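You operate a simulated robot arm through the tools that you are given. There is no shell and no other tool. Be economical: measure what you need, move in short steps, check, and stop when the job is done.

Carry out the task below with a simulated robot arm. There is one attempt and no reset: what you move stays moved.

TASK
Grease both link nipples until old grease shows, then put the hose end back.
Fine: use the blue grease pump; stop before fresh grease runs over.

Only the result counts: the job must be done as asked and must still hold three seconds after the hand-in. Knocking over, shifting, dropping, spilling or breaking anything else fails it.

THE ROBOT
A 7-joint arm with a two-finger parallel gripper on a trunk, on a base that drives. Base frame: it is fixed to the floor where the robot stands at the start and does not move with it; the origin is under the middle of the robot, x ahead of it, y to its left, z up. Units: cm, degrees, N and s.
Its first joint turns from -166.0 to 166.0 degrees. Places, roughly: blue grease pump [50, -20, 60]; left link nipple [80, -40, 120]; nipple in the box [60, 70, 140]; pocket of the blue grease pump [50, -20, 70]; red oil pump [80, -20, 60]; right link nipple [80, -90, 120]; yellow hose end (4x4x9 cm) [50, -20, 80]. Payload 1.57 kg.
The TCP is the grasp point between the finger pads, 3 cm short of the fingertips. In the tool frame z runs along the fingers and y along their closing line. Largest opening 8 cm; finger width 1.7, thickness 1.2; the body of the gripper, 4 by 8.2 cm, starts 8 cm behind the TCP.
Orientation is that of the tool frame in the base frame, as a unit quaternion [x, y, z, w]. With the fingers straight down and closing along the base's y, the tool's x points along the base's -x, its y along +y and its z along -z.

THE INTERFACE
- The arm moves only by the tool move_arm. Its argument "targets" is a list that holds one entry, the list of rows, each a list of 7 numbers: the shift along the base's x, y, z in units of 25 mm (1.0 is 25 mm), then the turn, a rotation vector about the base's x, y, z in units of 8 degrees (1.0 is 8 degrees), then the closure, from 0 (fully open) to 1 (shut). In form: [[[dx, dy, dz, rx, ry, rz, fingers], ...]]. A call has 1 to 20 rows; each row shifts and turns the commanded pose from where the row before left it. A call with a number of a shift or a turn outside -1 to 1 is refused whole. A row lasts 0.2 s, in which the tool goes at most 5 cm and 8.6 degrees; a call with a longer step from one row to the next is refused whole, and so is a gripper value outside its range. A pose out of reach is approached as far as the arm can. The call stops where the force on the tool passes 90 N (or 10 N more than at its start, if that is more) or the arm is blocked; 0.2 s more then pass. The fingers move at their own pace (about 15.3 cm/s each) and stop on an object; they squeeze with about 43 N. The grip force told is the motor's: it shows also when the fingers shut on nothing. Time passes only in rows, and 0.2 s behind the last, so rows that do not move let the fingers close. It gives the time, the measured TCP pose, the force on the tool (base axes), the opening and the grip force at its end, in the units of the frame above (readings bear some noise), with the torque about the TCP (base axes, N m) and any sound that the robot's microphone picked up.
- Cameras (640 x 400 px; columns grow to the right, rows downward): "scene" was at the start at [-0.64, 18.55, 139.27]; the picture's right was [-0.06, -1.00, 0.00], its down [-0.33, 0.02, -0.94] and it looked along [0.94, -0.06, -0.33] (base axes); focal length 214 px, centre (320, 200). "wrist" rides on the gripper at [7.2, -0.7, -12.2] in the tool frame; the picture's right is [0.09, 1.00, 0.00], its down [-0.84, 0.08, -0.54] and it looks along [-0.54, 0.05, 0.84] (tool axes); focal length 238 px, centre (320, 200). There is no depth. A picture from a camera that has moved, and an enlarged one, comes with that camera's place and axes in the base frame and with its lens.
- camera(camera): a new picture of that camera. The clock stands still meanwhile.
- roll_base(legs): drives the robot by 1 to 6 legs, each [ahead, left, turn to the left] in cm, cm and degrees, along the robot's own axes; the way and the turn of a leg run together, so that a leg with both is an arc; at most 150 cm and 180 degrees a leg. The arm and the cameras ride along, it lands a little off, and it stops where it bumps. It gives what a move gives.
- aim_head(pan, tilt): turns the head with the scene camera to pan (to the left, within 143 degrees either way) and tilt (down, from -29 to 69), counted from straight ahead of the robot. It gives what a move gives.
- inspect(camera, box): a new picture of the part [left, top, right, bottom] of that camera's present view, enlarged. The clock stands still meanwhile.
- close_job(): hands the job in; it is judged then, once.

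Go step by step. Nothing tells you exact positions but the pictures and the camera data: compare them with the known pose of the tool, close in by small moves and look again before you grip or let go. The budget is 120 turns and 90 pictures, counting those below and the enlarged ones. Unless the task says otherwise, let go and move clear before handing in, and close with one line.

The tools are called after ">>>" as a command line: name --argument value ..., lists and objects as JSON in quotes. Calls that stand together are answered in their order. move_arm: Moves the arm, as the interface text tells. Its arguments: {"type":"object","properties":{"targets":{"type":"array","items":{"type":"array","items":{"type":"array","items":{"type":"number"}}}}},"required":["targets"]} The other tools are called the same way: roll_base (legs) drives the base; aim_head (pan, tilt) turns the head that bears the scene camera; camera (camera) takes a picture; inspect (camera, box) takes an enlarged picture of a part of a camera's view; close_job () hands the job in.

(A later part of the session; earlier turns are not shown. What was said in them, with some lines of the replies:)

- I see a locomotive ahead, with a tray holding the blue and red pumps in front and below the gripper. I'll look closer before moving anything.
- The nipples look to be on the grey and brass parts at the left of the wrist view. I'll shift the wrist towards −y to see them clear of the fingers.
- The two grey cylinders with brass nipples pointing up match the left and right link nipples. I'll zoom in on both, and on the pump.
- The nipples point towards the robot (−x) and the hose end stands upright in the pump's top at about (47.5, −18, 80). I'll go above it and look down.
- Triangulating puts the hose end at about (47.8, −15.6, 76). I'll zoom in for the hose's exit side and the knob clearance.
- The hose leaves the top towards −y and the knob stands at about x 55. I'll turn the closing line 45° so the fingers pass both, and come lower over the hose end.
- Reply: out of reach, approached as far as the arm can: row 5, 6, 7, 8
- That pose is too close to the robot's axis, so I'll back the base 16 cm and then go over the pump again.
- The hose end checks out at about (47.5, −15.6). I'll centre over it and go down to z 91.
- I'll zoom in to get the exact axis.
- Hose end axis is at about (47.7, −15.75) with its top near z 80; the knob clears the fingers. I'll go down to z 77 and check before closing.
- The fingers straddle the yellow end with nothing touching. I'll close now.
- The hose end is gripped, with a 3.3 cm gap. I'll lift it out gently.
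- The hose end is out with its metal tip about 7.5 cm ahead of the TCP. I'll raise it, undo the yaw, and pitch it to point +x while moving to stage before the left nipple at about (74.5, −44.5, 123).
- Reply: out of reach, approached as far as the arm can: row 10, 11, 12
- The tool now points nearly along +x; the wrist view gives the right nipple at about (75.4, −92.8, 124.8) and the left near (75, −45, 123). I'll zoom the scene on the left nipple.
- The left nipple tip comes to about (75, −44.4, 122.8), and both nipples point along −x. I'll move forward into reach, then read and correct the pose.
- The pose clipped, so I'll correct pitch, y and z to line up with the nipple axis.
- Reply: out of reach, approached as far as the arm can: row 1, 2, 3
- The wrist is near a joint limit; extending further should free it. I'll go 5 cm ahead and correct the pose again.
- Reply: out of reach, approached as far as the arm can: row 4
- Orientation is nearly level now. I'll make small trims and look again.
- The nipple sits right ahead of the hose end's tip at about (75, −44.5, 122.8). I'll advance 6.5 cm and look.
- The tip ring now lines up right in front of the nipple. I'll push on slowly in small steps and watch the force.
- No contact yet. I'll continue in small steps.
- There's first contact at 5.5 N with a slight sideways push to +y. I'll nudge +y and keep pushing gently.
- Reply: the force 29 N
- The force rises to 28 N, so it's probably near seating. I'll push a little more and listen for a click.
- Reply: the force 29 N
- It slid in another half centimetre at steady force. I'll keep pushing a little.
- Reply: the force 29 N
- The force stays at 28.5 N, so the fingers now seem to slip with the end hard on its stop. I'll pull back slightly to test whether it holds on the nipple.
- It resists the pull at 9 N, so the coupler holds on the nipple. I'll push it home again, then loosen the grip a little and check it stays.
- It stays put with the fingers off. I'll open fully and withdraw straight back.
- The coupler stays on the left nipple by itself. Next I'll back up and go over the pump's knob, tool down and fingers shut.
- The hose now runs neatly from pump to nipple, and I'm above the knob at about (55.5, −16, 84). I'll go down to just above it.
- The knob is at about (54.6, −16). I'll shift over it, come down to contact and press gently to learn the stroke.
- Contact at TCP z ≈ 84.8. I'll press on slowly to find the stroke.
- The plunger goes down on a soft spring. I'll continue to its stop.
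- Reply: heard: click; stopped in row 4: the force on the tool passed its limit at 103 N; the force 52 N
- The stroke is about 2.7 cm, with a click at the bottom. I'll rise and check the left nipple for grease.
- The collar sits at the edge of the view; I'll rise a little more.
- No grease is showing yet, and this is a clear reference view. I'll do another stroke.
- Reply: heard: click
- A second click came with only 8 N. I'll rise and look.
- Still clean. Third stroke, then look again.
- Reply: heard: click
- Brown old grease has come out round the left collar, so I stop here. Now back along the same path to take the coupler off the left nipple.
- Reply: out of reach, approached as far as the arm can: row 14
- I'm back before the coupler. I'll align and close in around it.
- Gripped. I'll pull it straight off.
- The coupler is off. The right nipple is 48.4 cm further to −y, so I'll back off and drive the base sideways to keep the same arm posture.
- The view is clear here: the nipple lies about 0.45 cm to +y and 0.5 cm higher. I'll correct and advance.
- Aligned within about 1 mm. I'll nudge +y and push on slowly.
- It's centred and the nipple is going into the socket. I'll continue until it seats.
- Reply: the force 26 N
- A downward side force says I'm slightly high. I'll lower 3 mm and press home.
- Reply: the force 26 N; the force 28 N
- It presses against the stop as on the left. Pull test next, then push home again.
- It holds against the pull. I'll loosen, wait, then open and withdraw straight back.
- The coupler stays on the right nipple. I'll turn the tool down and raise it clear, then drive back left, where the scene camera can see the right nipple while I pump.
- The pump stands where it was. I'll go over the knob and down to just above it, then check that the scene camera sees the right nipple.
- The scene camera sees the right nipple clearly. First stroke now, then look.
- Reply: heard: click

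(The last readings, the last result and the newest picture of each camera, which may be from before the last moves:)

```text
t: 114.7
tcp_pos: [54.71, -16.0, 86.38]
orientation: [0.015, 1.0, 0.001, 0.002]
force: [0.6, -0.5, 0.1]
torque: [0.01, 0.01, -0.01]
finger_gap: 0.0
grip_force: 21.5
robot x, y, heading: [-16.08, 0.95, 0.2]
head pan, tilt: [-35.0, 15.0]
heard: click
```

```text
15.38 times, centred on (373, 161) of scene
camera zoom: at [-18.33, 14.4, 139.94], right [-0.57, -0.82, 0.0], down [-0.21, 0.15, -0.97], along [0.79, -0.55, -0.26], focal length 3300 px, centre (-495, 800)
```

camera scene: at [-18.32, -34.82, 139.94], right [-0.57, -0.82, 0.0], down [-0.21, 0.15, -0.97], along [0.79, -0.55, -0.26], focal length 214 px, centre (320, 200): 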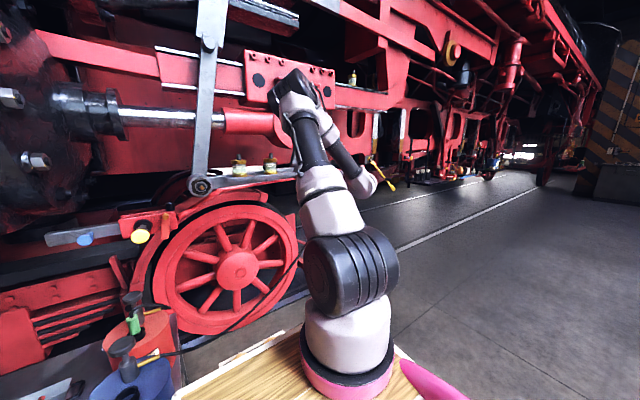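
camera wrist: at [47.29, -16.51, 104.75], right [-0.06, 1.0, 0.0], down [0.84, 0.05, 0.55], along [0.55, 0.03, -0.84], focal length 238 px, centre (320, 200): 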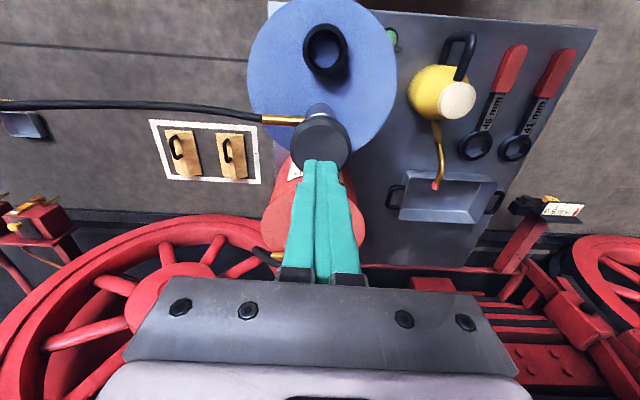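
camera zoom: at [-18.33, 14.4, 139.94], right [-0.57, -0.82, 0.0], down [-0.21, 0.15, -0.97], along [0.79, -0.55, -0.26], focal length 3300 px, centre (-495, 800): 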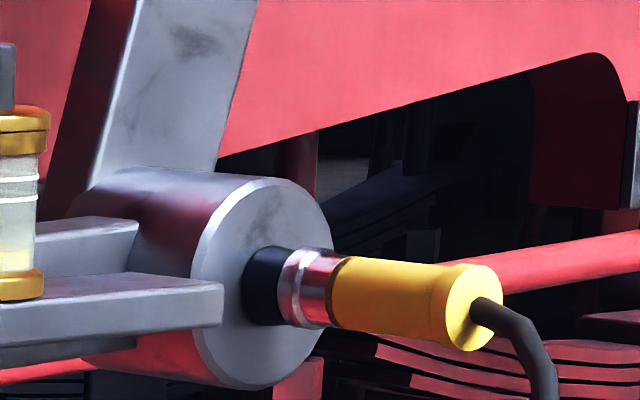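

No grease after one stroke. Second stroke.

>>> move_arm --targets '[[[0, 0, -0.5, 0, 0, 0, 1], [0, 0, -0.4, 0, 0, 0, 1], [0, 0, -0.4, 0, 0, 0, 1], [0, 0, -0.2, 0, 0, 0, 1], [0, 0, 0, 0, 0, 0, 1], [0, 0, 0.5, 0, 0, 0, 1], [0, 0, 0.5, 0, 0, 0, 1], [0, 0, 0.5, 0, 0, 0, 1], [0, 0, 0, 0, 0, 0, 1]]]'

>>> inspect --camera "scene" --box '[355, 148, 391, 174]'

```text
t: 116.7
tcp_pos: [54.61, -15.91, 86.41]
orientation: [0.014, 1.0, -0.001, 0.003]
force: [-0.2, 0.7, -0.3]
torque: [0.02, -0.02, 0.0]
finger_gap: 0.0
grip_force: 21.5
robot x, y, heading: [-16.04, 0.56, 0.0]
head pan, tilt: [-35.0, 15.0]
heard: click
```

```text
15.38 times, centred on (373, 161) of scene
camera zoom: at [-18.33, 14.4, 139.94], right [-0.57, -0.82, 0.0], down [-0.21, 0.15, -0.97], along [0.79, -0.55, -0.26], focal length 3300 px, centre (-495, 800)
```

zoom: 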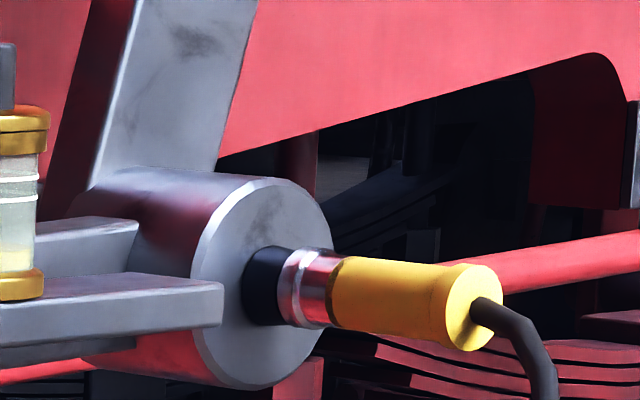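

Still clean. Third stroke.

>>> move_arm --targets '[[[0, 0, -0.5, 0, 0, 0, 1], [0, 0, -0.4, 0, 0, 0, 1], [0, 0, -0.4, 0, 0, 0, 1], [0, 0, -0.2, 0, 0, 0, 1], [0, 0, 0, 0, 0, 0, 1], [0, 0, 0.5, 0, 0, 0, 1], [0, 0, 0.5, 0, 0, 0, 1], [0, 0, 0.5, 0, 0, 0, 1], [0, 0, 0, 0, 0, 0, 1]]]'

>>> inspect --camera "scene" --box '[355, 148, 391, 174]'

```text
t: 118.7
tcp_pos: [54.59, -16.17, 86.43]
orientation: [0.015, 1.0, 0.0, 0.002]
force: [-0.8, -0.2, 0.3]
torque: [-0.01, 0.01, -0.01]
finger_gap: 0.03
grip_force: 20.9
robot x, y, heading: [-15.89, 0.62, -0.1]
head pan, tilt: [-35.0, 15.0]
heard: click
```

```text
15.38 times, centred on (373, 161) of scene
camera zoom: at [-18.32, 14.4, 139.94], right [-0.57, -0.82, 0.0], down [-0.21, 0.15, -0.97], along [0.79, -0.55, -0.26], focal length 3300 px, centre (-495, 800)
```

zoom: 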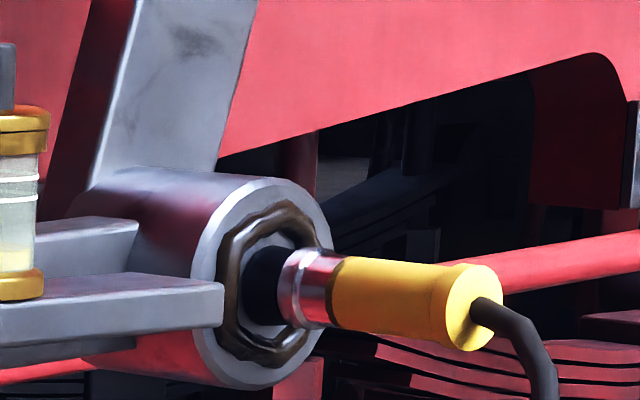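

Old grease shows on the right nipple too, so pumping stops. I'll rise, shift back and drive right to fetch the coupler.

>>> move_arm --targets '[[[0, 0, 1, 0, 0, 0, 1], [0, 0, 1, 0, 0, 0, 1], [0, 0, 1, 0, 0, 0, 1], [0, 0, 1, 0, 0, 0, 1], [0, 0, 1, 0, 0, 0, 1], [0, 0, 1, 0, 0, 0, 1], [0, 0, 1, 0, 0, 0, 1], [0, 0, 1, 0, 0, 0, 1], [0, 0, 1, 0, 0, 0, 1], [0, 0, 1, 0, 0, 0, 1], [0, 0, 1, 0, 0, 0, 1], [0, 0, 1, 0, 0, 0, 1], [0, 0, 1, 0, 0, 0, 1], [0, 0, 1, 0, 0, 0, 1], [0, 0, 1, 0, 0, 0, 1], [0, 0, 1, 0, 0, 0, 1], [0, 0, 1, 0, 0, 0, 1], [0, 0, 1, 0, 0, 0, 1], [0, 0, 1, 0, 0, 0, 1], [0, 0, 1, 0, 0, 0, 1]]]'

>>> move_arm --targets '[[[0.28, -1, 0, 0, 0, 0, 1], [0, -1, 0, 0, 0, 0, 1], [0, -1, 0, 0, 0, 0, 1], [0, -1, 0, 0, 0, 0, 1], [0, -1, 0, 0, 0, 0, 1], [0, -1, 0, 0, 0, 0, 1], [0, -1, 0, 0, 0, 0, 1], [0, -1, 0, 0, 0, 0, 1], [0, -1, 0, 0, 0, 0, 1], [0, -1, 0, 0, 0, 0, 1], [0, -1, 0, 0, 0, 0, 1], [0, 0, 0, 0, 0, 0, 1]]]'

>>> roll_base --legs '[[0, -48.8, 0]]'

```text
t: 122.9
tcp_pos: [54.51, -15.93, 136.53]
orientation: [0.014, 1.0, 0.0, 0.003]
force: [-1.0, 0.2, 0.9]
torque: [0.02, 0.01, -0.01]
finger_gap: 0.0
grip_force: 21.8
robot x, y, heading: [-15.95, 0.66, 0.0]
head pan, tilt: [-35.0, 15.0]
```

```text
t: 125.5
tcp_pos: [55.33, -43.46, 136.53]
orientation: [0.014, 1.0, 0.0, 0.002]
force: [0.2, 0.3, -0.5]
torque: [0.0, 0.01, 0.04]
finger_gap: 0.0
grip_force: 21.6
robot x, y, heading: [-16.13, 0.52, -0.2]
head pan, tilt: [-35.0, 15.0]
```

```text
t: 128.4
tcp_pos: [55.46, -91.91, 136.53]
orientation: [0.013, 1.0, 0.0, 0.004]
force: [-0.7, -1.4, 0.1]
torque: [-0.03, -0.01, 0.01]
finger_gap: 0.03
grip_force: 21.2
robot x, y, heading: [-15.54, -47.87, 0.1]
head pan, tilt: [-35.0, 15.0]
```

Now pitch the tool forward again and stage before the coupler.

>>> move_arm --targets '[[[0, -0.2, 0, 0, -0.6375, 0, 1], [0, 0, 0, 0, -0.9375, 0, 0.6], [0, 0, 0, 0, -0.9375, 0, 0.2], [0, 0, 0, 0, -0.9375, 0, 0], [0, 0, 0, 0, -0.9375, 0, 0], [0, 0, 0, 0, -0.9375, 0, 0], [0, 0, 0, 0, -0.9375, 0, 0], [0, 0, -0.6, 0, -0.9375, 0, 0], [0, 0, -0.8, 0, -0.9375, 0, 0], [0, 0, -0.8, 0, -0.9375, 0, 0], [0, 0, -0.7, 0, -0.9375, 0, 0], [0.9, 0, -0.6, 0, -0.9375, 0, 0], [0.9, 0, -0.5, 0, -0.9375, 0, 0], [0, 0, -0.5, 0, -0.3, 0, 0], [0, 0, 0, 0, 0, 0, 0]]]'

>>> camera --camera "wrist"

```text
t: 131.6
tcp_pos: [60.06, -92.41, 125.24]
orientation: [0.008, 0.657, 0.009, 0.754]
force: [0.5, 1.6, -0.2]
torque: [-0.01, 0.04, -0.12]
finger_gap: 8.03
grip_force: 0.0
out of reach, approached as far as the arm can: row 13
robot x, y, heading: [-15.93, -48.04, 0.1]
head pan, tilt: [-35.0, 15.0]
```

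```text
23 pictures are left
camera wrist: at [48.91, -92.93, 116.41], right [0.01, 1.0, -0.07], down [-0.65, 0.06, 0.76], along [0.76, 0.04, 0.65], focal length 238 px, centre (320, 200)
```

wrist: 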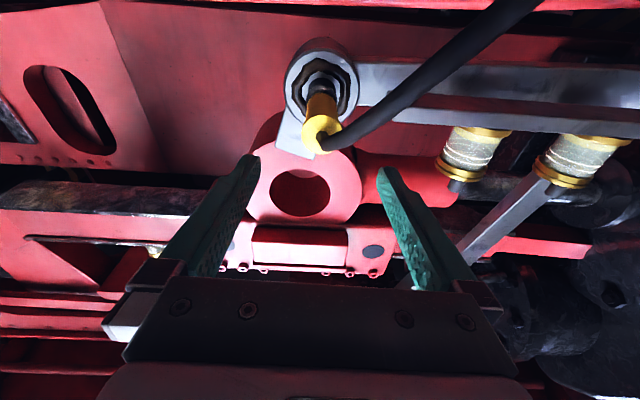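

I over-pitched by one step (8°). I'll correct that, then close in to the grip position.

>>> move_arm --targets '[[[0, 0, 0, 0, 0.5, 0, 0], [0, 0, 0, 0, 0.43, 0, 0], [0, 0, 0, 0, 0, 0, 0]]]'

>>> move_arm --targets '[[[0.6, 0, 0, 0, 0, 0, 0], [0.8, 0, 0, 0, 0, 0, 0], [0.8, 0, 0, 0, 0, 0, 0], [0.7, 0, 0, 0, 0, 0, 0], [0.6, 0, 0, 0, 0, 0, 0], [0.45, 0, 0, 0, 0, 0, 0], [0, 0, 0, 0, 0, 0, 0]]]'

>>> inspect --camera "wrist" --box '[230, 60, 410, 260]'

```text
t: 132.4
tcp_pos: [60.07, -92.38, 125.31]
orientation: [0.009, 0.705, 0.009, 0.709]
force: [-1.0, 0.0, -0.4]
torque: [0.0, 0.02, 0.03]
finger_gap: 8.0
grip_force: 0.1
robot x, y, heading: [-15.92, -47.92, 0.3]
head pan, tilt: [-35.0, 15.0]
```

```text
t: 134.0
tcp_pos: [69.97, -92.51, 125.29]
orientation: [0.009, 0.705, 0.01, 0.71]
force: [0.1, -0.7, 0.1]
torque: [-0.02, 0.01, -0.03]
finger_gap: 8.0
grip_force: 0.1
robot x, y, heading: [-15.8, -47.6, 0.0]
head pan, tilt: [-35.0, 15.0]
```

```text
2.00 times, centred on (320, 160) of wrist
camera zoom: at [57.77, -92.97, 117.98], right [0.0, 1.0, -0.07], down [-0.55, 0.06, 0.83], along [0.84, 0.04, 0.55], focal length 477 px, centre (320, 280)
```

zoom: 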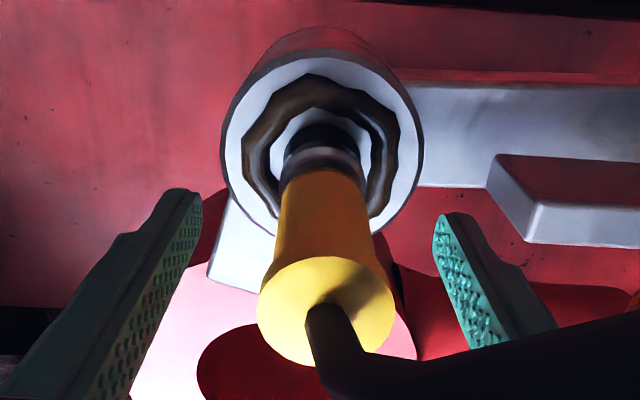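

It's centred. I'll close and pull straight off.

>>> move_arm --targets '[[[0, 0, 0, 0, 0, 0, 0.5], [0, 0, 0, 0, 0, 0, 1], [0, 0, 0, 0, 0, 0, 1], [0, 0, 0, 0, 0, 0, 1], [-0.2, 0, 0, 0, 0, 0, 1], [-0.2, 0, 0, 0, 0, 0, 1], [-0.3, 0, 0, 0, 0, 0, 1], [-0.3, 0, 0, 0, 0, 0, 1], [-0.4, 0, 0, 0, 0, 0, 1], [-0.6, 0, 0, 0, 0, 0, 1], [-0.8, 0, 0, 0, 0, 0, 1], [-0.8, 0, 0, 0, 0, 0, 1], [0, 0, 0, 0, 0, 0, 1]]]'

>>> inspect --camera "wrist" --box '[230, 40, 410, 240]'

```text
t: 136.8
tcp_pos: [60.91, -92.35, 125.2]
orientation: [0.009, 0.705, 0.009, 0.709]
force: [0.0, -0.1, 0.2]
torque: [-0.02, 0.01, -0.02]
finger_gap: 3.29
grip_force: 40.9
robot x, y, heading: [-16.12, -47.94, 0.2]
head pan, tilt: [-35.0, 15.0]
```

```text
2.00 times, centred on (320, 140) of wrist
camera zoom: at [48.67, -92.95, 117.96], right [0.0, 1.0, -0.07], down [-0.55, 0.06, 0.83], along [0.84, 0.04, 0.55], focal length 477 px, centre (320, 320)
```

zoom: 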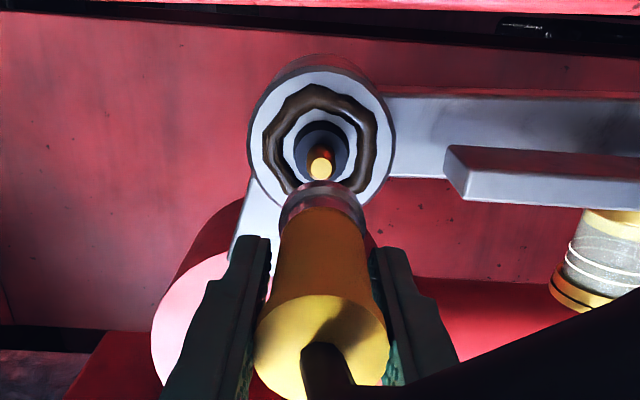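

It's free, and both nipples show the brown ring only. Next I'll drive back left and turn the hose end down over the pump.

>>> roll_base --legs '[[0, 48.2, 0]]'

>>> move_arm --targets '[[[-0.9, 0, 0.6, 0, 0.3, 0, 1], [-0.9, 0, 0.8, 0, 0.9375, 0, 1], [-0.4, 0.2, 0.8, 0, 0.9375, 0, 1], [-0.4, 0.5, 0.8, 0, 0.9375, 0, 1], [-0.4, 1, 0.5, 0, 0.9375, 0, 1], [-0.4, 1, 0, 0, 0.9375, 0, 1], [-0.4, 1, 0, 0, 0.9375, 0, 1], [-0.4, 1, 0, 0, 0.9375, 0, 1], [-0.4, 1, 0, 0, 0.9375, 0, 1], [0, 1, 0, 0, 0.9375, 0, 1], [0, 1, 0, 0, 0.9375, 0, 1], [0, 1, 0, 0, 0.9375, 0, 1], [0, 1, 0, 0, 0.6375, 0, 1], [0, 1, 0, 0, 0, 0, 1], [0, 0.7, 0, 0, 0, 0, 1], [0, 0, 0, 0, 0, 0, 1]]]'

>>> camera --camera "wrist"

```text
t: 139.6
tcp_pos: [60.82, -44.42, 125.22]
orientation: [0.011, 0.704, 0.008, 0.71]
force: [-0.2, 0.3, 0.4]
torque: [-0.01, 0.04, -0.01]
finger_gap: 3.28
grip_force: 40.7
robot x, y, heading: [-16.12, 0.47, 0.3]
head pan, tilt: [-35.0, 15.0]
```

```text
t: 143.0
tcp_pos: [49.31, -15.89, 133.96]
orientation: [0.012, 1.0, -0.002, 0.004]
force: [-0.2, -0.6, -1.7]
torque: [0.0, 0.0, -0.02]
finger_gap: 3.27
grip_force: 40.5
robot x, y, heading: [-16.12, 0.18, -0.1]
head pan, tilt: [-35.0, 15.0]
```

```text
20 pictures are left
camera wrist: at [41.87, -16.38, 146.14], right [-0.07, 1.0, 0.0], down [0.83, 0.06, 0.55], along [0.55, 0.03, -0.84], focal length 238 px, centre (320, 200)
```

wrist: 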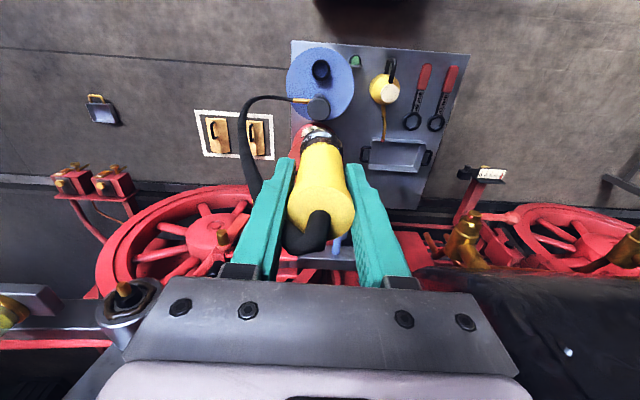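

I'll yaw −45° as at the grasp and go down over the pocket, stopping with the tip above the knob's height.

>>> move_arm --targets '[[[-0.32, 0, -0.5, 0, 0, -0.9375, 1], [-0.32, 0.05, -1, 0, 0, -0.9375, 1], [0, 0, -1, 0, 0, -0.9375, 1], [0, 0, -1, 0, 0, -0.9375, 1], [0, 0, -1, 0, 0, -0.9375, 1], [0, 0, -1, 0, 0, -0.9375, 1], [0, 0, -1, 0, 0, 0, 1], [0, 0, -1, 0, 0, 0, 1], [0, 0, -1, 0, 0, 0, 1], [0, 0, -1, 0, 0, 0, 1], [0, 0, -1, 0, 0, 0, 1], [0, 0, -1, 0, 0, 0, 1], [0, 0, -1, 0, 0, 0, 1], [0, 0, -1, 0, 0, 0, 1], [0, 0, -1, 0, 0, 0, 1], [0, 0, 0, 0, 0, 0, 1]]]'

>>> camera --camera "wrist"

>>> aim_head --pan -30 --tilt 45

>>> inspect --camera "scene" --box '[250, 100, 350, 210]'

```text
t: 146.4
tcp_pos: [47.64, -15.89, 97.61]
orientation: [0.394, 0.919, -0.003, 0.002]
force: [0.7, 0.5, -1.5]
torque: [0.03, -0.01, -0.04]
finger_gap: 3.27
grip_force: 41.6
robot x, y, heading: [-16.33, -0.22, 0.2]
head pan, tilt: [-35.0, 15.0]
```

```text
19 pictures are left
camera wrist: at [42.07, -11.07, 109.86], right [0.66, 0.75, 0.0], down [0.63, -0.55, 0.55], along [0.41, -0.36, -0.84], focal length 238 px, centre (320, 200)
```

wrist: 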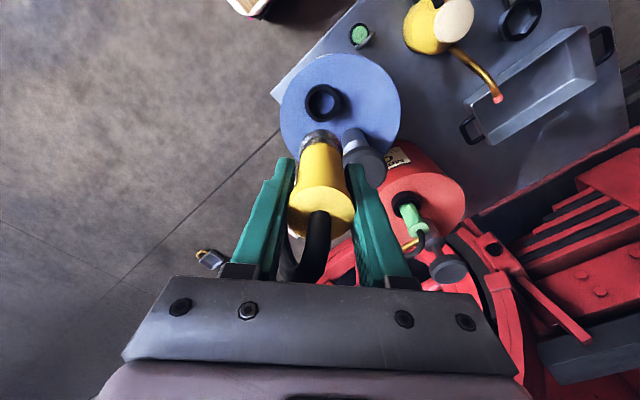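

```text
t: 147.4
tcp_pos: [47.55, -15.87, 97.65]
orientation: [0.395, 0.919, -0.002, 0.003]
force: [0.3, 0.1, -1.5]
torque: [0.0, 0.01, 0.03]
finger_gap: 3.28
grip_force: 40.9
robot x, y, heading: [-16.05, 0.17, -0.1]
head pan, tilt: [-30.0, 45.0]
```

```text
3.64 times, centred on (300, 155) of scene
camera zoom: at [-18.95, 15.13, 135.26], right [-0.5, -0.87, 0.0], down [-0.61, 0.35, -0.71], along [0.61, -0.35, -0.71], focal length 780 px, centre (393, 364)
```

zoom: 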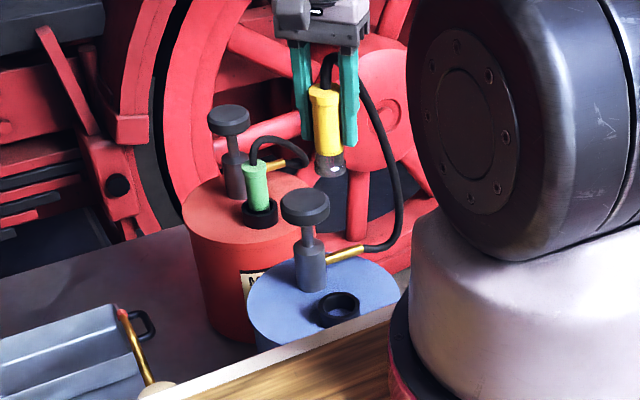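

The pump and pocket haven't moved. I'll trim to (47.7, −15.75) and go down until the tip is just above the pocket.

>>> move_arm --targets '[[[0.05, 0.05, -1, 0, 0, 0, 1], [0, 0, -1, 0, 0, 0, 1], [0, 0, -1, 0, 0, 0, 1], [0, 0, -1, 0, 0, 0, 1], [0, 0, -1, 0, 0, 0, 1], [0, 0, -0.6, 0, 0, 0, 1], [0, 0, 0, 0, 0, 0, 1]]]'

>>> inspect --camera "wrist" --box '[250, 60, 420, 230]'

>>> inspect --camera "scene" --box '[275, 120, 345, 210]'

```text
t: 149.0
tcp_pos: [47.67, -15.7, 83.8]
orientation: [0.394, 0.919, -0.003, 0.002]
force: [0.1, 0.4, -1.3]
torque: [0.03, 0.0, -0.03]
finger_gap: 3.32
grip_force: 41.7
robot x, y, heading: [-16.16, 0.19, 0.2]
head pan, tilt: [-30.0, 45.0]
```

```text
2.35 times, centred on (335, 145) of wrist
camera zoom: at [42.22, -10.91, 95.9], right [0.66, 0.75, 0.0], down [0.63, -0.55, 0.55], along [0.41, -0.36, -0.84], focal length 561 px, centre (285, 329)
```

zoom: 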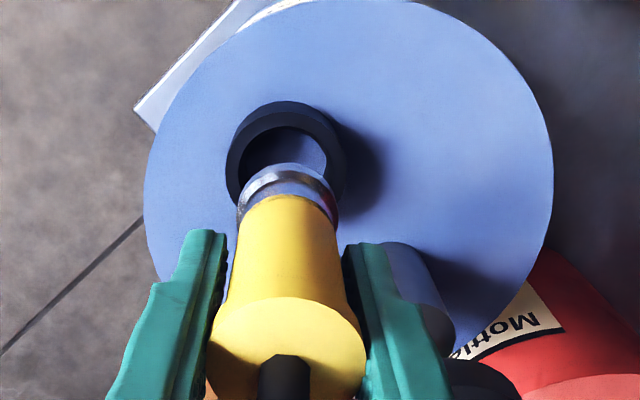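

```text
4.44 times, centred on (310, 165) of scene
camera zoom: at [-18.96, 15.14, 135.26], right [-0.5, -0.87, 0.0], down [-0.61, 0.35, -0.71], along [0.61, -0.35, -0.71], focal length 953 px, centre (364, 356)
```

zoom: 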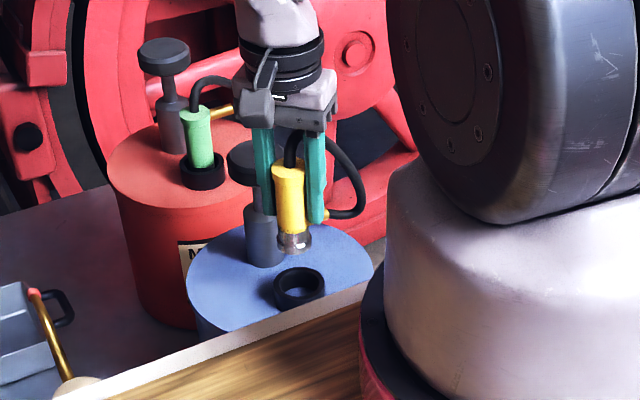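

The tip is right over the pocket. I'll lower it in gently.

>>> move_arm --targets '[[[0, 0, -0.4, 0, 0, 0, 1], [0, 0, -0.4, 0, 0, 0, 1], [0, 0, -0.4, 0, 0, 0, 1], [0, 0, -0.3, 0, 0, 0, 1], [0, 0, -0.3, 0, 0, 0, 1], [0, 0, -0.3, 0, 0, 0, 1], [0, 0, 0, 0, 0, 0, 1]]]'

>>> inspect --camera "wrist" --box '[250, 60, 420, 230]'

```text
t: 150.6
tcp_pos: [47.72, -15.71, 78.52]
orientation: [0.395, 0.919, -0.002, 0.003]
force: [-0.4, 0.2, -1.8]
torque: [0.01, 0.01, 0.01]
finger_gap: 3.28
grip_force: 41.2
robot x, y, heading: [-16.27, 0.5, 0.2]
head pan, tilt: [-30.0, 45.0]
```

```text
2.35 times, centred on (335, 145) of wrist
camera zoom: at [42.21, -10.93, 90.69], right [0.66, 0.75, 0.0], down [0.63, -0.55, 0.55], along [0.41, -0.36, -0.84], focal length 561 px, centre (285, 329)
```

zoom: 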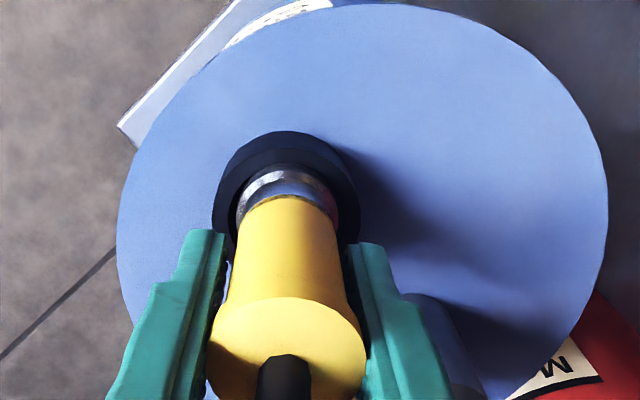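

It's entering cleanly without force. I'll go on to the bottom.

>>> move_arm --targets '[[[0, 0, -0.2, 0, 0, 0, 1], [0, 0, -0.2, 0, 0, 0, 1], [0, 0, -0.2, 0, 0, 0, 1], [0, 0, -0.1, 0, 0, 0, 1], [0, 0, 0, 0, 0, 0, 1]]]'

>>> move_arm --targets '[[[0, 0, -0.1, 0, 0, 0, 1], [0, 0, -0.1, 0, 0, 0, 1], [0, 0, 0, 0, 0, 0, 1]]]'

>>> inspect --camera "wrist" --box '[250, 60, 420, 230]'

```text
t: 151.4
tcp_pos: [47.84, -15.78, 77.45]
orientation: [0.396, 0.918, -0.002, 0.005]
force: [-5.4, 0.9, 23.7]
torque: [0.14, 0.75, -0.02]
finger_gap: 3.32
grip_force: 40.7
robot x, y, heading: [-16.1, 0.3, 0.2]
head pan, tilt: [-30.0, 45.0]
stopped in row 4: the force on the tool passed its limit at 104 N (the readings are from after the stop); the commanded pose is now the measured one
```

```text
t: 152.2
tcp_pos: [48.04, -15.8, 76.9]
orientation: [0.396, 0.918, -0.002, 0.007]
force: [6.0, -6.3, 25.0]
torque: [0.0, 0.02, 0.01]
finger_gap: 3.3
grip_force: 40.9
robot x, y, heading: [-16.08, 0.15, 0.1]
head pan, tilt: [-30.0, 45.0]
```

```text
2.35 times, centred on (335, 145) of wrist
camera zoom: at [42.46, -11.01, 88.94], right [0.66, 0.75, 0.0], down [0.63, -0.55, 0.55], along [0.42, -0.36, -0.83], focal length 561 px, centre (285, 329)
```

zoom: 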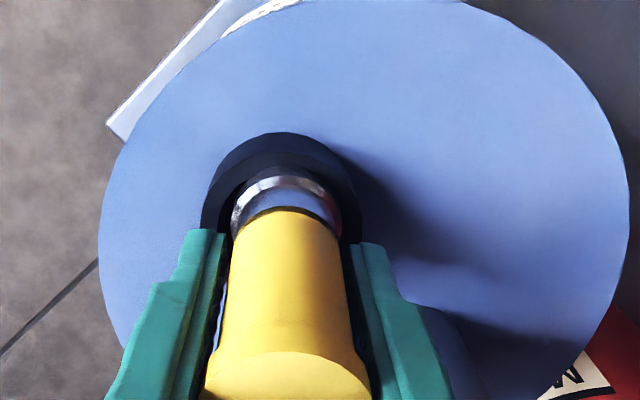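

It stopped about 1 cm short, and the torque says the tip's (−x, +y) edge is catching. I'll lift slightly, shift (+x, −y) and look.

>>> move_arm --targets '[[[0, 0, 0.3, 0, 0, 0, 1], [0, 0, 0.3, 0, 0, 0, 1], [0, 0, 0, 0, 0, 0, 1]]]'

>>> inspect --camera "wrist" --box '[280, 90, 370, 180]'

>>> inspect --camera "scene" --box '[285, 150, 335, 205]'

```text
t: 153.0
tcp_pos: [47.95, -15.68, 78.22]
orientation: [0.395, 0.919, -0.002, 0.004]
force: [0.1, 1.2, -1.8]
torque: [0.04, 0.0, 0.03]
finger_gap: 3.3
grip_force: 41.6
robot x, y, heading: [-16.05, 0.36, -0.1]
head pan, tilt: [-30.0, 45.0]
```

```text
4.44 times, centred on (325, 135) of wrist
camera zoom: at [42.41, -10.93, 90.41], right [0.66, 0.75, 0.0], down [0.63, -0.55, 0.55], along [0.41, -0.36, -0.83], focal length 1059 px, centre (298, 489)
```

zoom: 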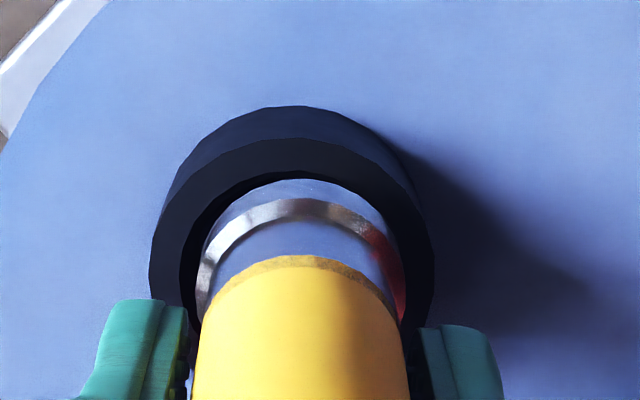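

```text
7.27 times, centred on (310, 178) of scene
camera zoom: at [-18.96, 15.14, 135.26], right [-0.5, -0.87, 0.0], down [-0.61, 0.35, -0.71], along [0.61, -0.35, -0.71], focal length 1560 px, centre (393, 364)
```

zoom: 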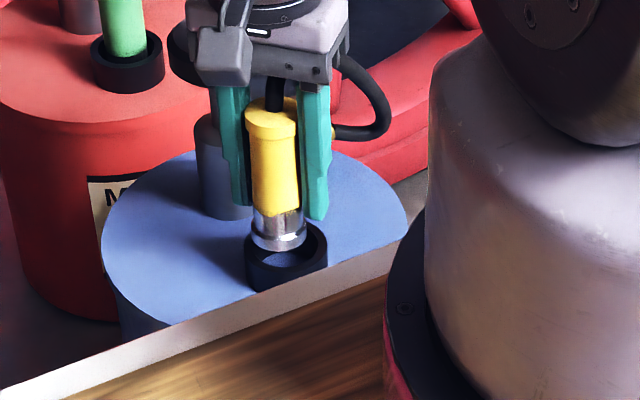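

The tip sits off towards (−x, +y) by about half a centimetre. I'll shift (+0.5, −0.5) cm and look again.

>>> move_arm --targets '[[[0.1, -0.1, 0, 0, 0, 0, 1], [0.1, -0.1, 0, 0, 0, 0, 1], [0, 0, 0, 0, 0, 0, 1]]]'

>>> inspect --camera "wrist" --box '[280, 90, 370, 180]'

>>> inspect --camera "scene" --box '[285, 150, 335, 205]'

```text
t: 153.8
tcp_pos: [48.43, -16.21, 78.32]
orientation: [0.396, 0.918, -0.002, 0.005]
force: [-0.7, 0.2, -1.0]
torque: [0.01, -0.03, 0.0]
finger_gap: 3.31
grip_force: 42.0
robot x, y, heading: [-15.92, -0.21, 0.3]
head pan, tilt: [-30.0, 45.0]
```

```text
4.44 times, centred on (325, 135) of wrist
camera zoom: at [42.94, -11.48, 90.4], right [0.66, 0.75, 0.0], down [0.63, -0.55, 0.55], along [0.41, -0.36, -0.83], focal length 1059 px, centre (298, 489)
```

zoom: 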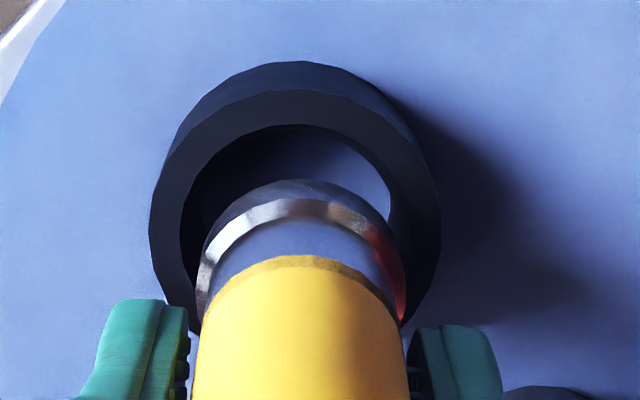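

```text
7.27 times, centred on (310, 178) of scene
camera zoom: at [-18.96, 15.13, 135.26], right [-0.5, -0.87, 0.0], down [-0.61, 0.35, -0.71], along [0.61, -0.35, -0.71], focal length 1560 px, centre (393, 364)
```

zoom: 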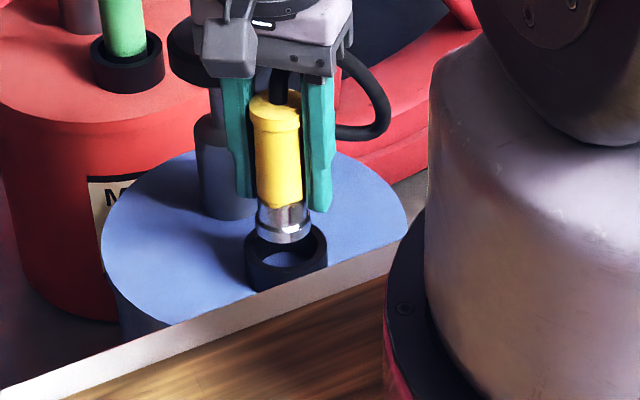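

Allowing for height, the tip now sits right over the hole. I'll lower gently in small steps.

>>> move_arm --targets '[[[0, 0, -0.2, 0, 0, 0, 1], [0, 0, -0.1, 0, 0, 0, 1], [0, 0, -0.1, 0, 0, 0, 1], [0, 0, -0.1, 0, 0, 0, 1], [0, 0, -0.1, 0, 0, 0, 1], [0, 0, 0, 0, 0, 0, 1]]]'

>>> inspect --camera "scene" --box '[285, 150, 335, 205]'

```text
t: 155.2
tcp_pos: [48.52, -16.27, 76.76]
orientation: [0.397, 0.918, -0.002, 0.005]
force: [0.5, -0.4, -1.6]
torque: [0.0, 0.04, 0.0]
finger_gap: 3.32
grip_force: 40.8
robot x, y, heading: [-16.1, -0.32, 0.1]
head pan, tilt: [-30.0, 45.0]
```

```text
7.27 times, centred on (310, 178) of scene
camera zoom: at [-18.96, 15.13, 135.26], right [-0.5, -0.87, 0.0], down [-0.61, 0.35, -0.71], along [0.61, -0.35, -0.71], focal length 1560 px, centre (393, 364)
```

zoom: 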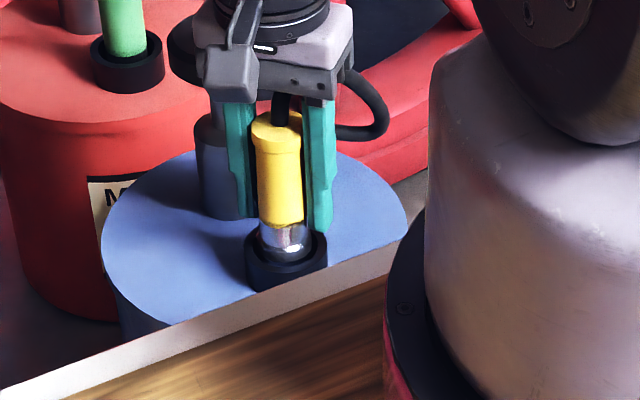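

Now in past the earlier snag without force. I'll continue down.

>>> move_arm --targets '[[[0, 0, -0.1, 0, 0, 0, 1], [0, 0, -0.1, 0, 0, 0, 1], [0, 0, -0.1, 0, 0, 0, 1], [0, 0, 0, 0, 0, 0, 1]]]'

>>> inspect --camera "scene" --box '[285, 150, 335, 205]'

```text
t: 156.2
tcp_pos: [48.43, -16.27, 76.06]
orientation: [0.395, 0.918, -0.001, 0.005]
force: [0.2, 0.7, -2.0]
torque: [-0.02, -0.01, -0.02]
finger_gap: 3.32
grip_force: 40.7
robot x, y, heading: [-16.42, 0.0, -0.0]
head pan, tilt: [-30.0, 45.0]
```

```text
7.27 times, centred on (310, 178) of scene
camera zoom: at [-18.96, 15.13, 135.26], right [-0.5, -0.87, 0.0], down [-0.61, 0.35, -0.71], along [0.61, -0.35, -0.71], focal length 1560 px, centre (393, 364)
```

zoom: 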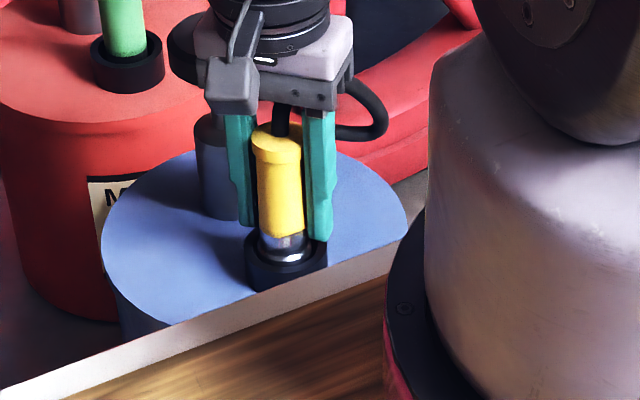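

Going in well; I'll keep lowering until it meets the bottom.

>>> move_arm --targets '[[[0, 0, -0.1, 0, 0, 0, 1], [0, 0, -0.1, 0, 0, 0, 1], [0, 0, 0, 0, 0, 0, 1]]]'

>>> move_arm --targets '[[[0, 0, -0.1, 0, 0, 0, 1], [0, 0, 0, 0, 0, 0, 1]]]'

>>> inspect --camera "scene" --box '[285, 150, 335, 205]'

```text
t: 157.0
tcp_pos: [48.44, -16.16, 75.5]
orientation: [0.395, 0.919, -0.003, 0.005]
force: [0.1, -0.3, -1.8]
torque: [0.02, 0.0, -0.04]
finger_gap: 3.32
grip_force: 41.7
robot x, y, heading: [-15.97, 0.12, 0.2]
head pan, tilt: [-30.0, 45.0]
```

```text
t: 157.6
tcp_pos: [48.52, -16.23, 75.26]
orientation: [0.395, 0.919, -0.003, 0.005]
force: [-1.4, 0.5, 18.2]
torque: [-0.14, 0.44, 0.08]
finger_gap: 3.31
grip_force: 41.7
robot x, y, heading: [-16.12, 0.27, 0.1]
head pan, tilt: [-30.0, 45.0]
```

```text
7.27 times, centred on (310, 178) of scene
camera zoom: at [-19.02, 15.15, 135.25], right [-0.5, -0.87, 0.0], down [-0.61, 0.35, -0.71], along [0.61, -0.35, -0.71], focal length 1560 px, centre (393, 364)
```

zoom: 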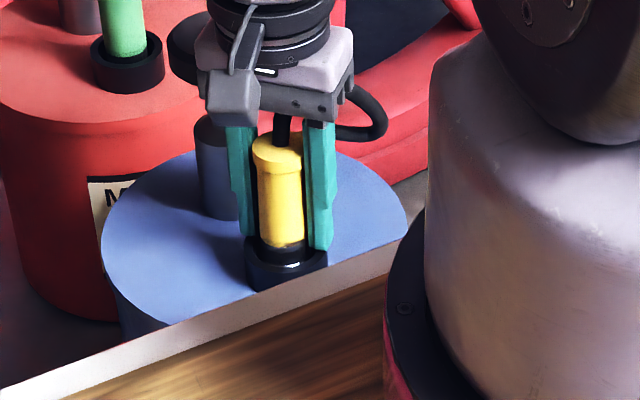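

It has met resistance with the yellow body at the pocket rim, just as the green one sits. I'll ease up 2 mm, open partway and check before leaving.

>>> move_arm --targets '[[[0, 0, 0.1, 0, 0, 0, 1], [0, 0, 0, 0, 0, 0, 0.5], [0, 0, 0, 0, 0, 0, 0.3], [0, 0, 0, 0, 0, 0, 0.2], [0, 0, 0, 0, 0, 0, 0.2]]]'

>>> inspect --camera "wrist" --box '[250, 60, 420, 230]'

>>> inspect --camera "scene" --box '[285, 150, 335, 205]'

```text
t: 158.8
tcp_pos: [48.47, -16.32, 75.48]
orientation: [0.395, 0.919, -0.002, 0.005]
force: [-0.2, 0.1, 0.3]
torque: [0.0, -0.02, -0.01]
finger_gap: 6.4
grip_force: 0.1
robot x, y, heading: [-15.84, 0.21, 0.2]
head pan, tilt: [-30.0, 45.0]
```

```text
2.35 times, centred on (335, 145) of wrist
camera zoom: at [42.91, -11.45, 87.65], right [0.66, 0.75, 0.0], down [0.63, -0.55, 0.55], along [0.41, -0.36, -0.83], focal length 561 px, centre (285, 329)
```

zoom: 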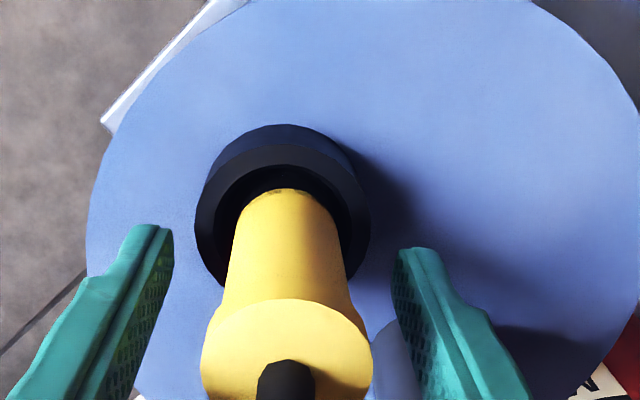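

```text
7.27 times, centred on (310, 178) of scene
camera zoom: at [-18.96, 15.13, 135.26], right [-0.5, -0.87, 0.0], down [-0.61, 0.35, -0.71], along [0.61, -0.35, -0.71], focal length 1560 px, centre (393, 364)
```

zoom: 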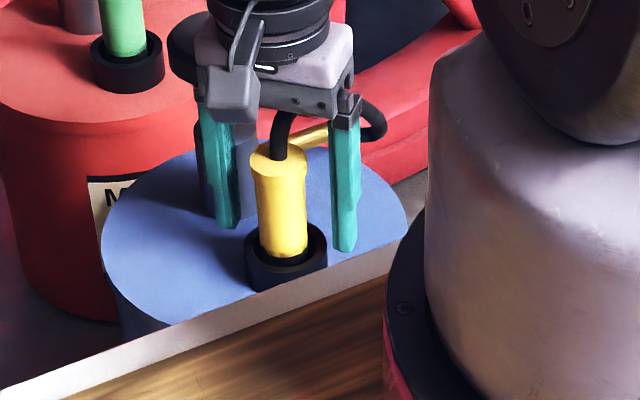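

The hose end dropped fully into its pocket, like the green one. I'll rise straight up and take a last look.

>>> move_arm --targets '[[[0, 0, 0.4, 0, 0, 0, 0.1], [0, 0, 0.5, 0, 0, 0, 0.1], [0, 0, 0.8, 0, 0, 0, 0.1], [0, 0, 1, 0, 0, 0, 0.1], [0, 0, 1, 0, 0, 0, 0.1], [0, 0, 1, 0, 0, 0, 0], [0, 0, 1, 0, 0, 0, 0], [0, 0, 1, 0, 0, 0, 0], [0, 0, 1, 0, 0, 0, 0], [0, 0, 1, 0, 0, 0, 0], [0, 0, 1, 0, 0, 0, 0], [0, 0, 1, 0, 0, 0, 0], [0, 0, 1, 0, 0, 0, 0], [0, 0, 0, 0, 0, 0, 0]]]'

>>> camera --camera "wrist"

```text
t: 161.8
tcp_pos: [48.45, -16.2, 104.74]
orientation: [0.396, 0.918, -0.002, 0.005]
force: [0.4, 0.2, -0.8]
torque: [-0.01, -0.01, 0.02]
finger_gap: 7.99
grip_force: 0.0
robot x, y, heading: [-16.29, 0.28, 0.1]
head pan, tilt: [-30.0, 45.0]
```

```text
4 pictures are left
camera wrist: at [42.95, -11.44, 116.89], right [0.66, 0.75, 0.0], down [0.63, -0.55, 0.55], along [0.41, -0.36, -0.83], focal length 238 px, centre (320, 200)
```

wrist: 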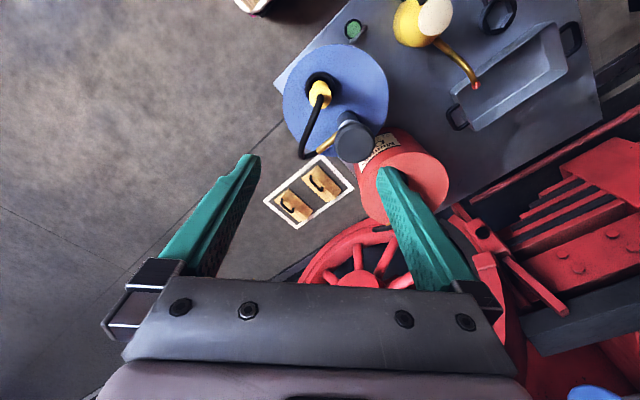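

The hose end is seated upright in its pocket, both nipples show old grease, and the arm is clear. I'm handing in.

>>> close_job

```text
The job is handed in.
```

I greased both link nipples with the blue pump, three strokes each. I stopped as soon as the brown old grease showed, and no fresh grease ran over. The hose end is back in its pocket; on the way in it caught the pocket rim once and tripped the force limit, then went in cleanly.
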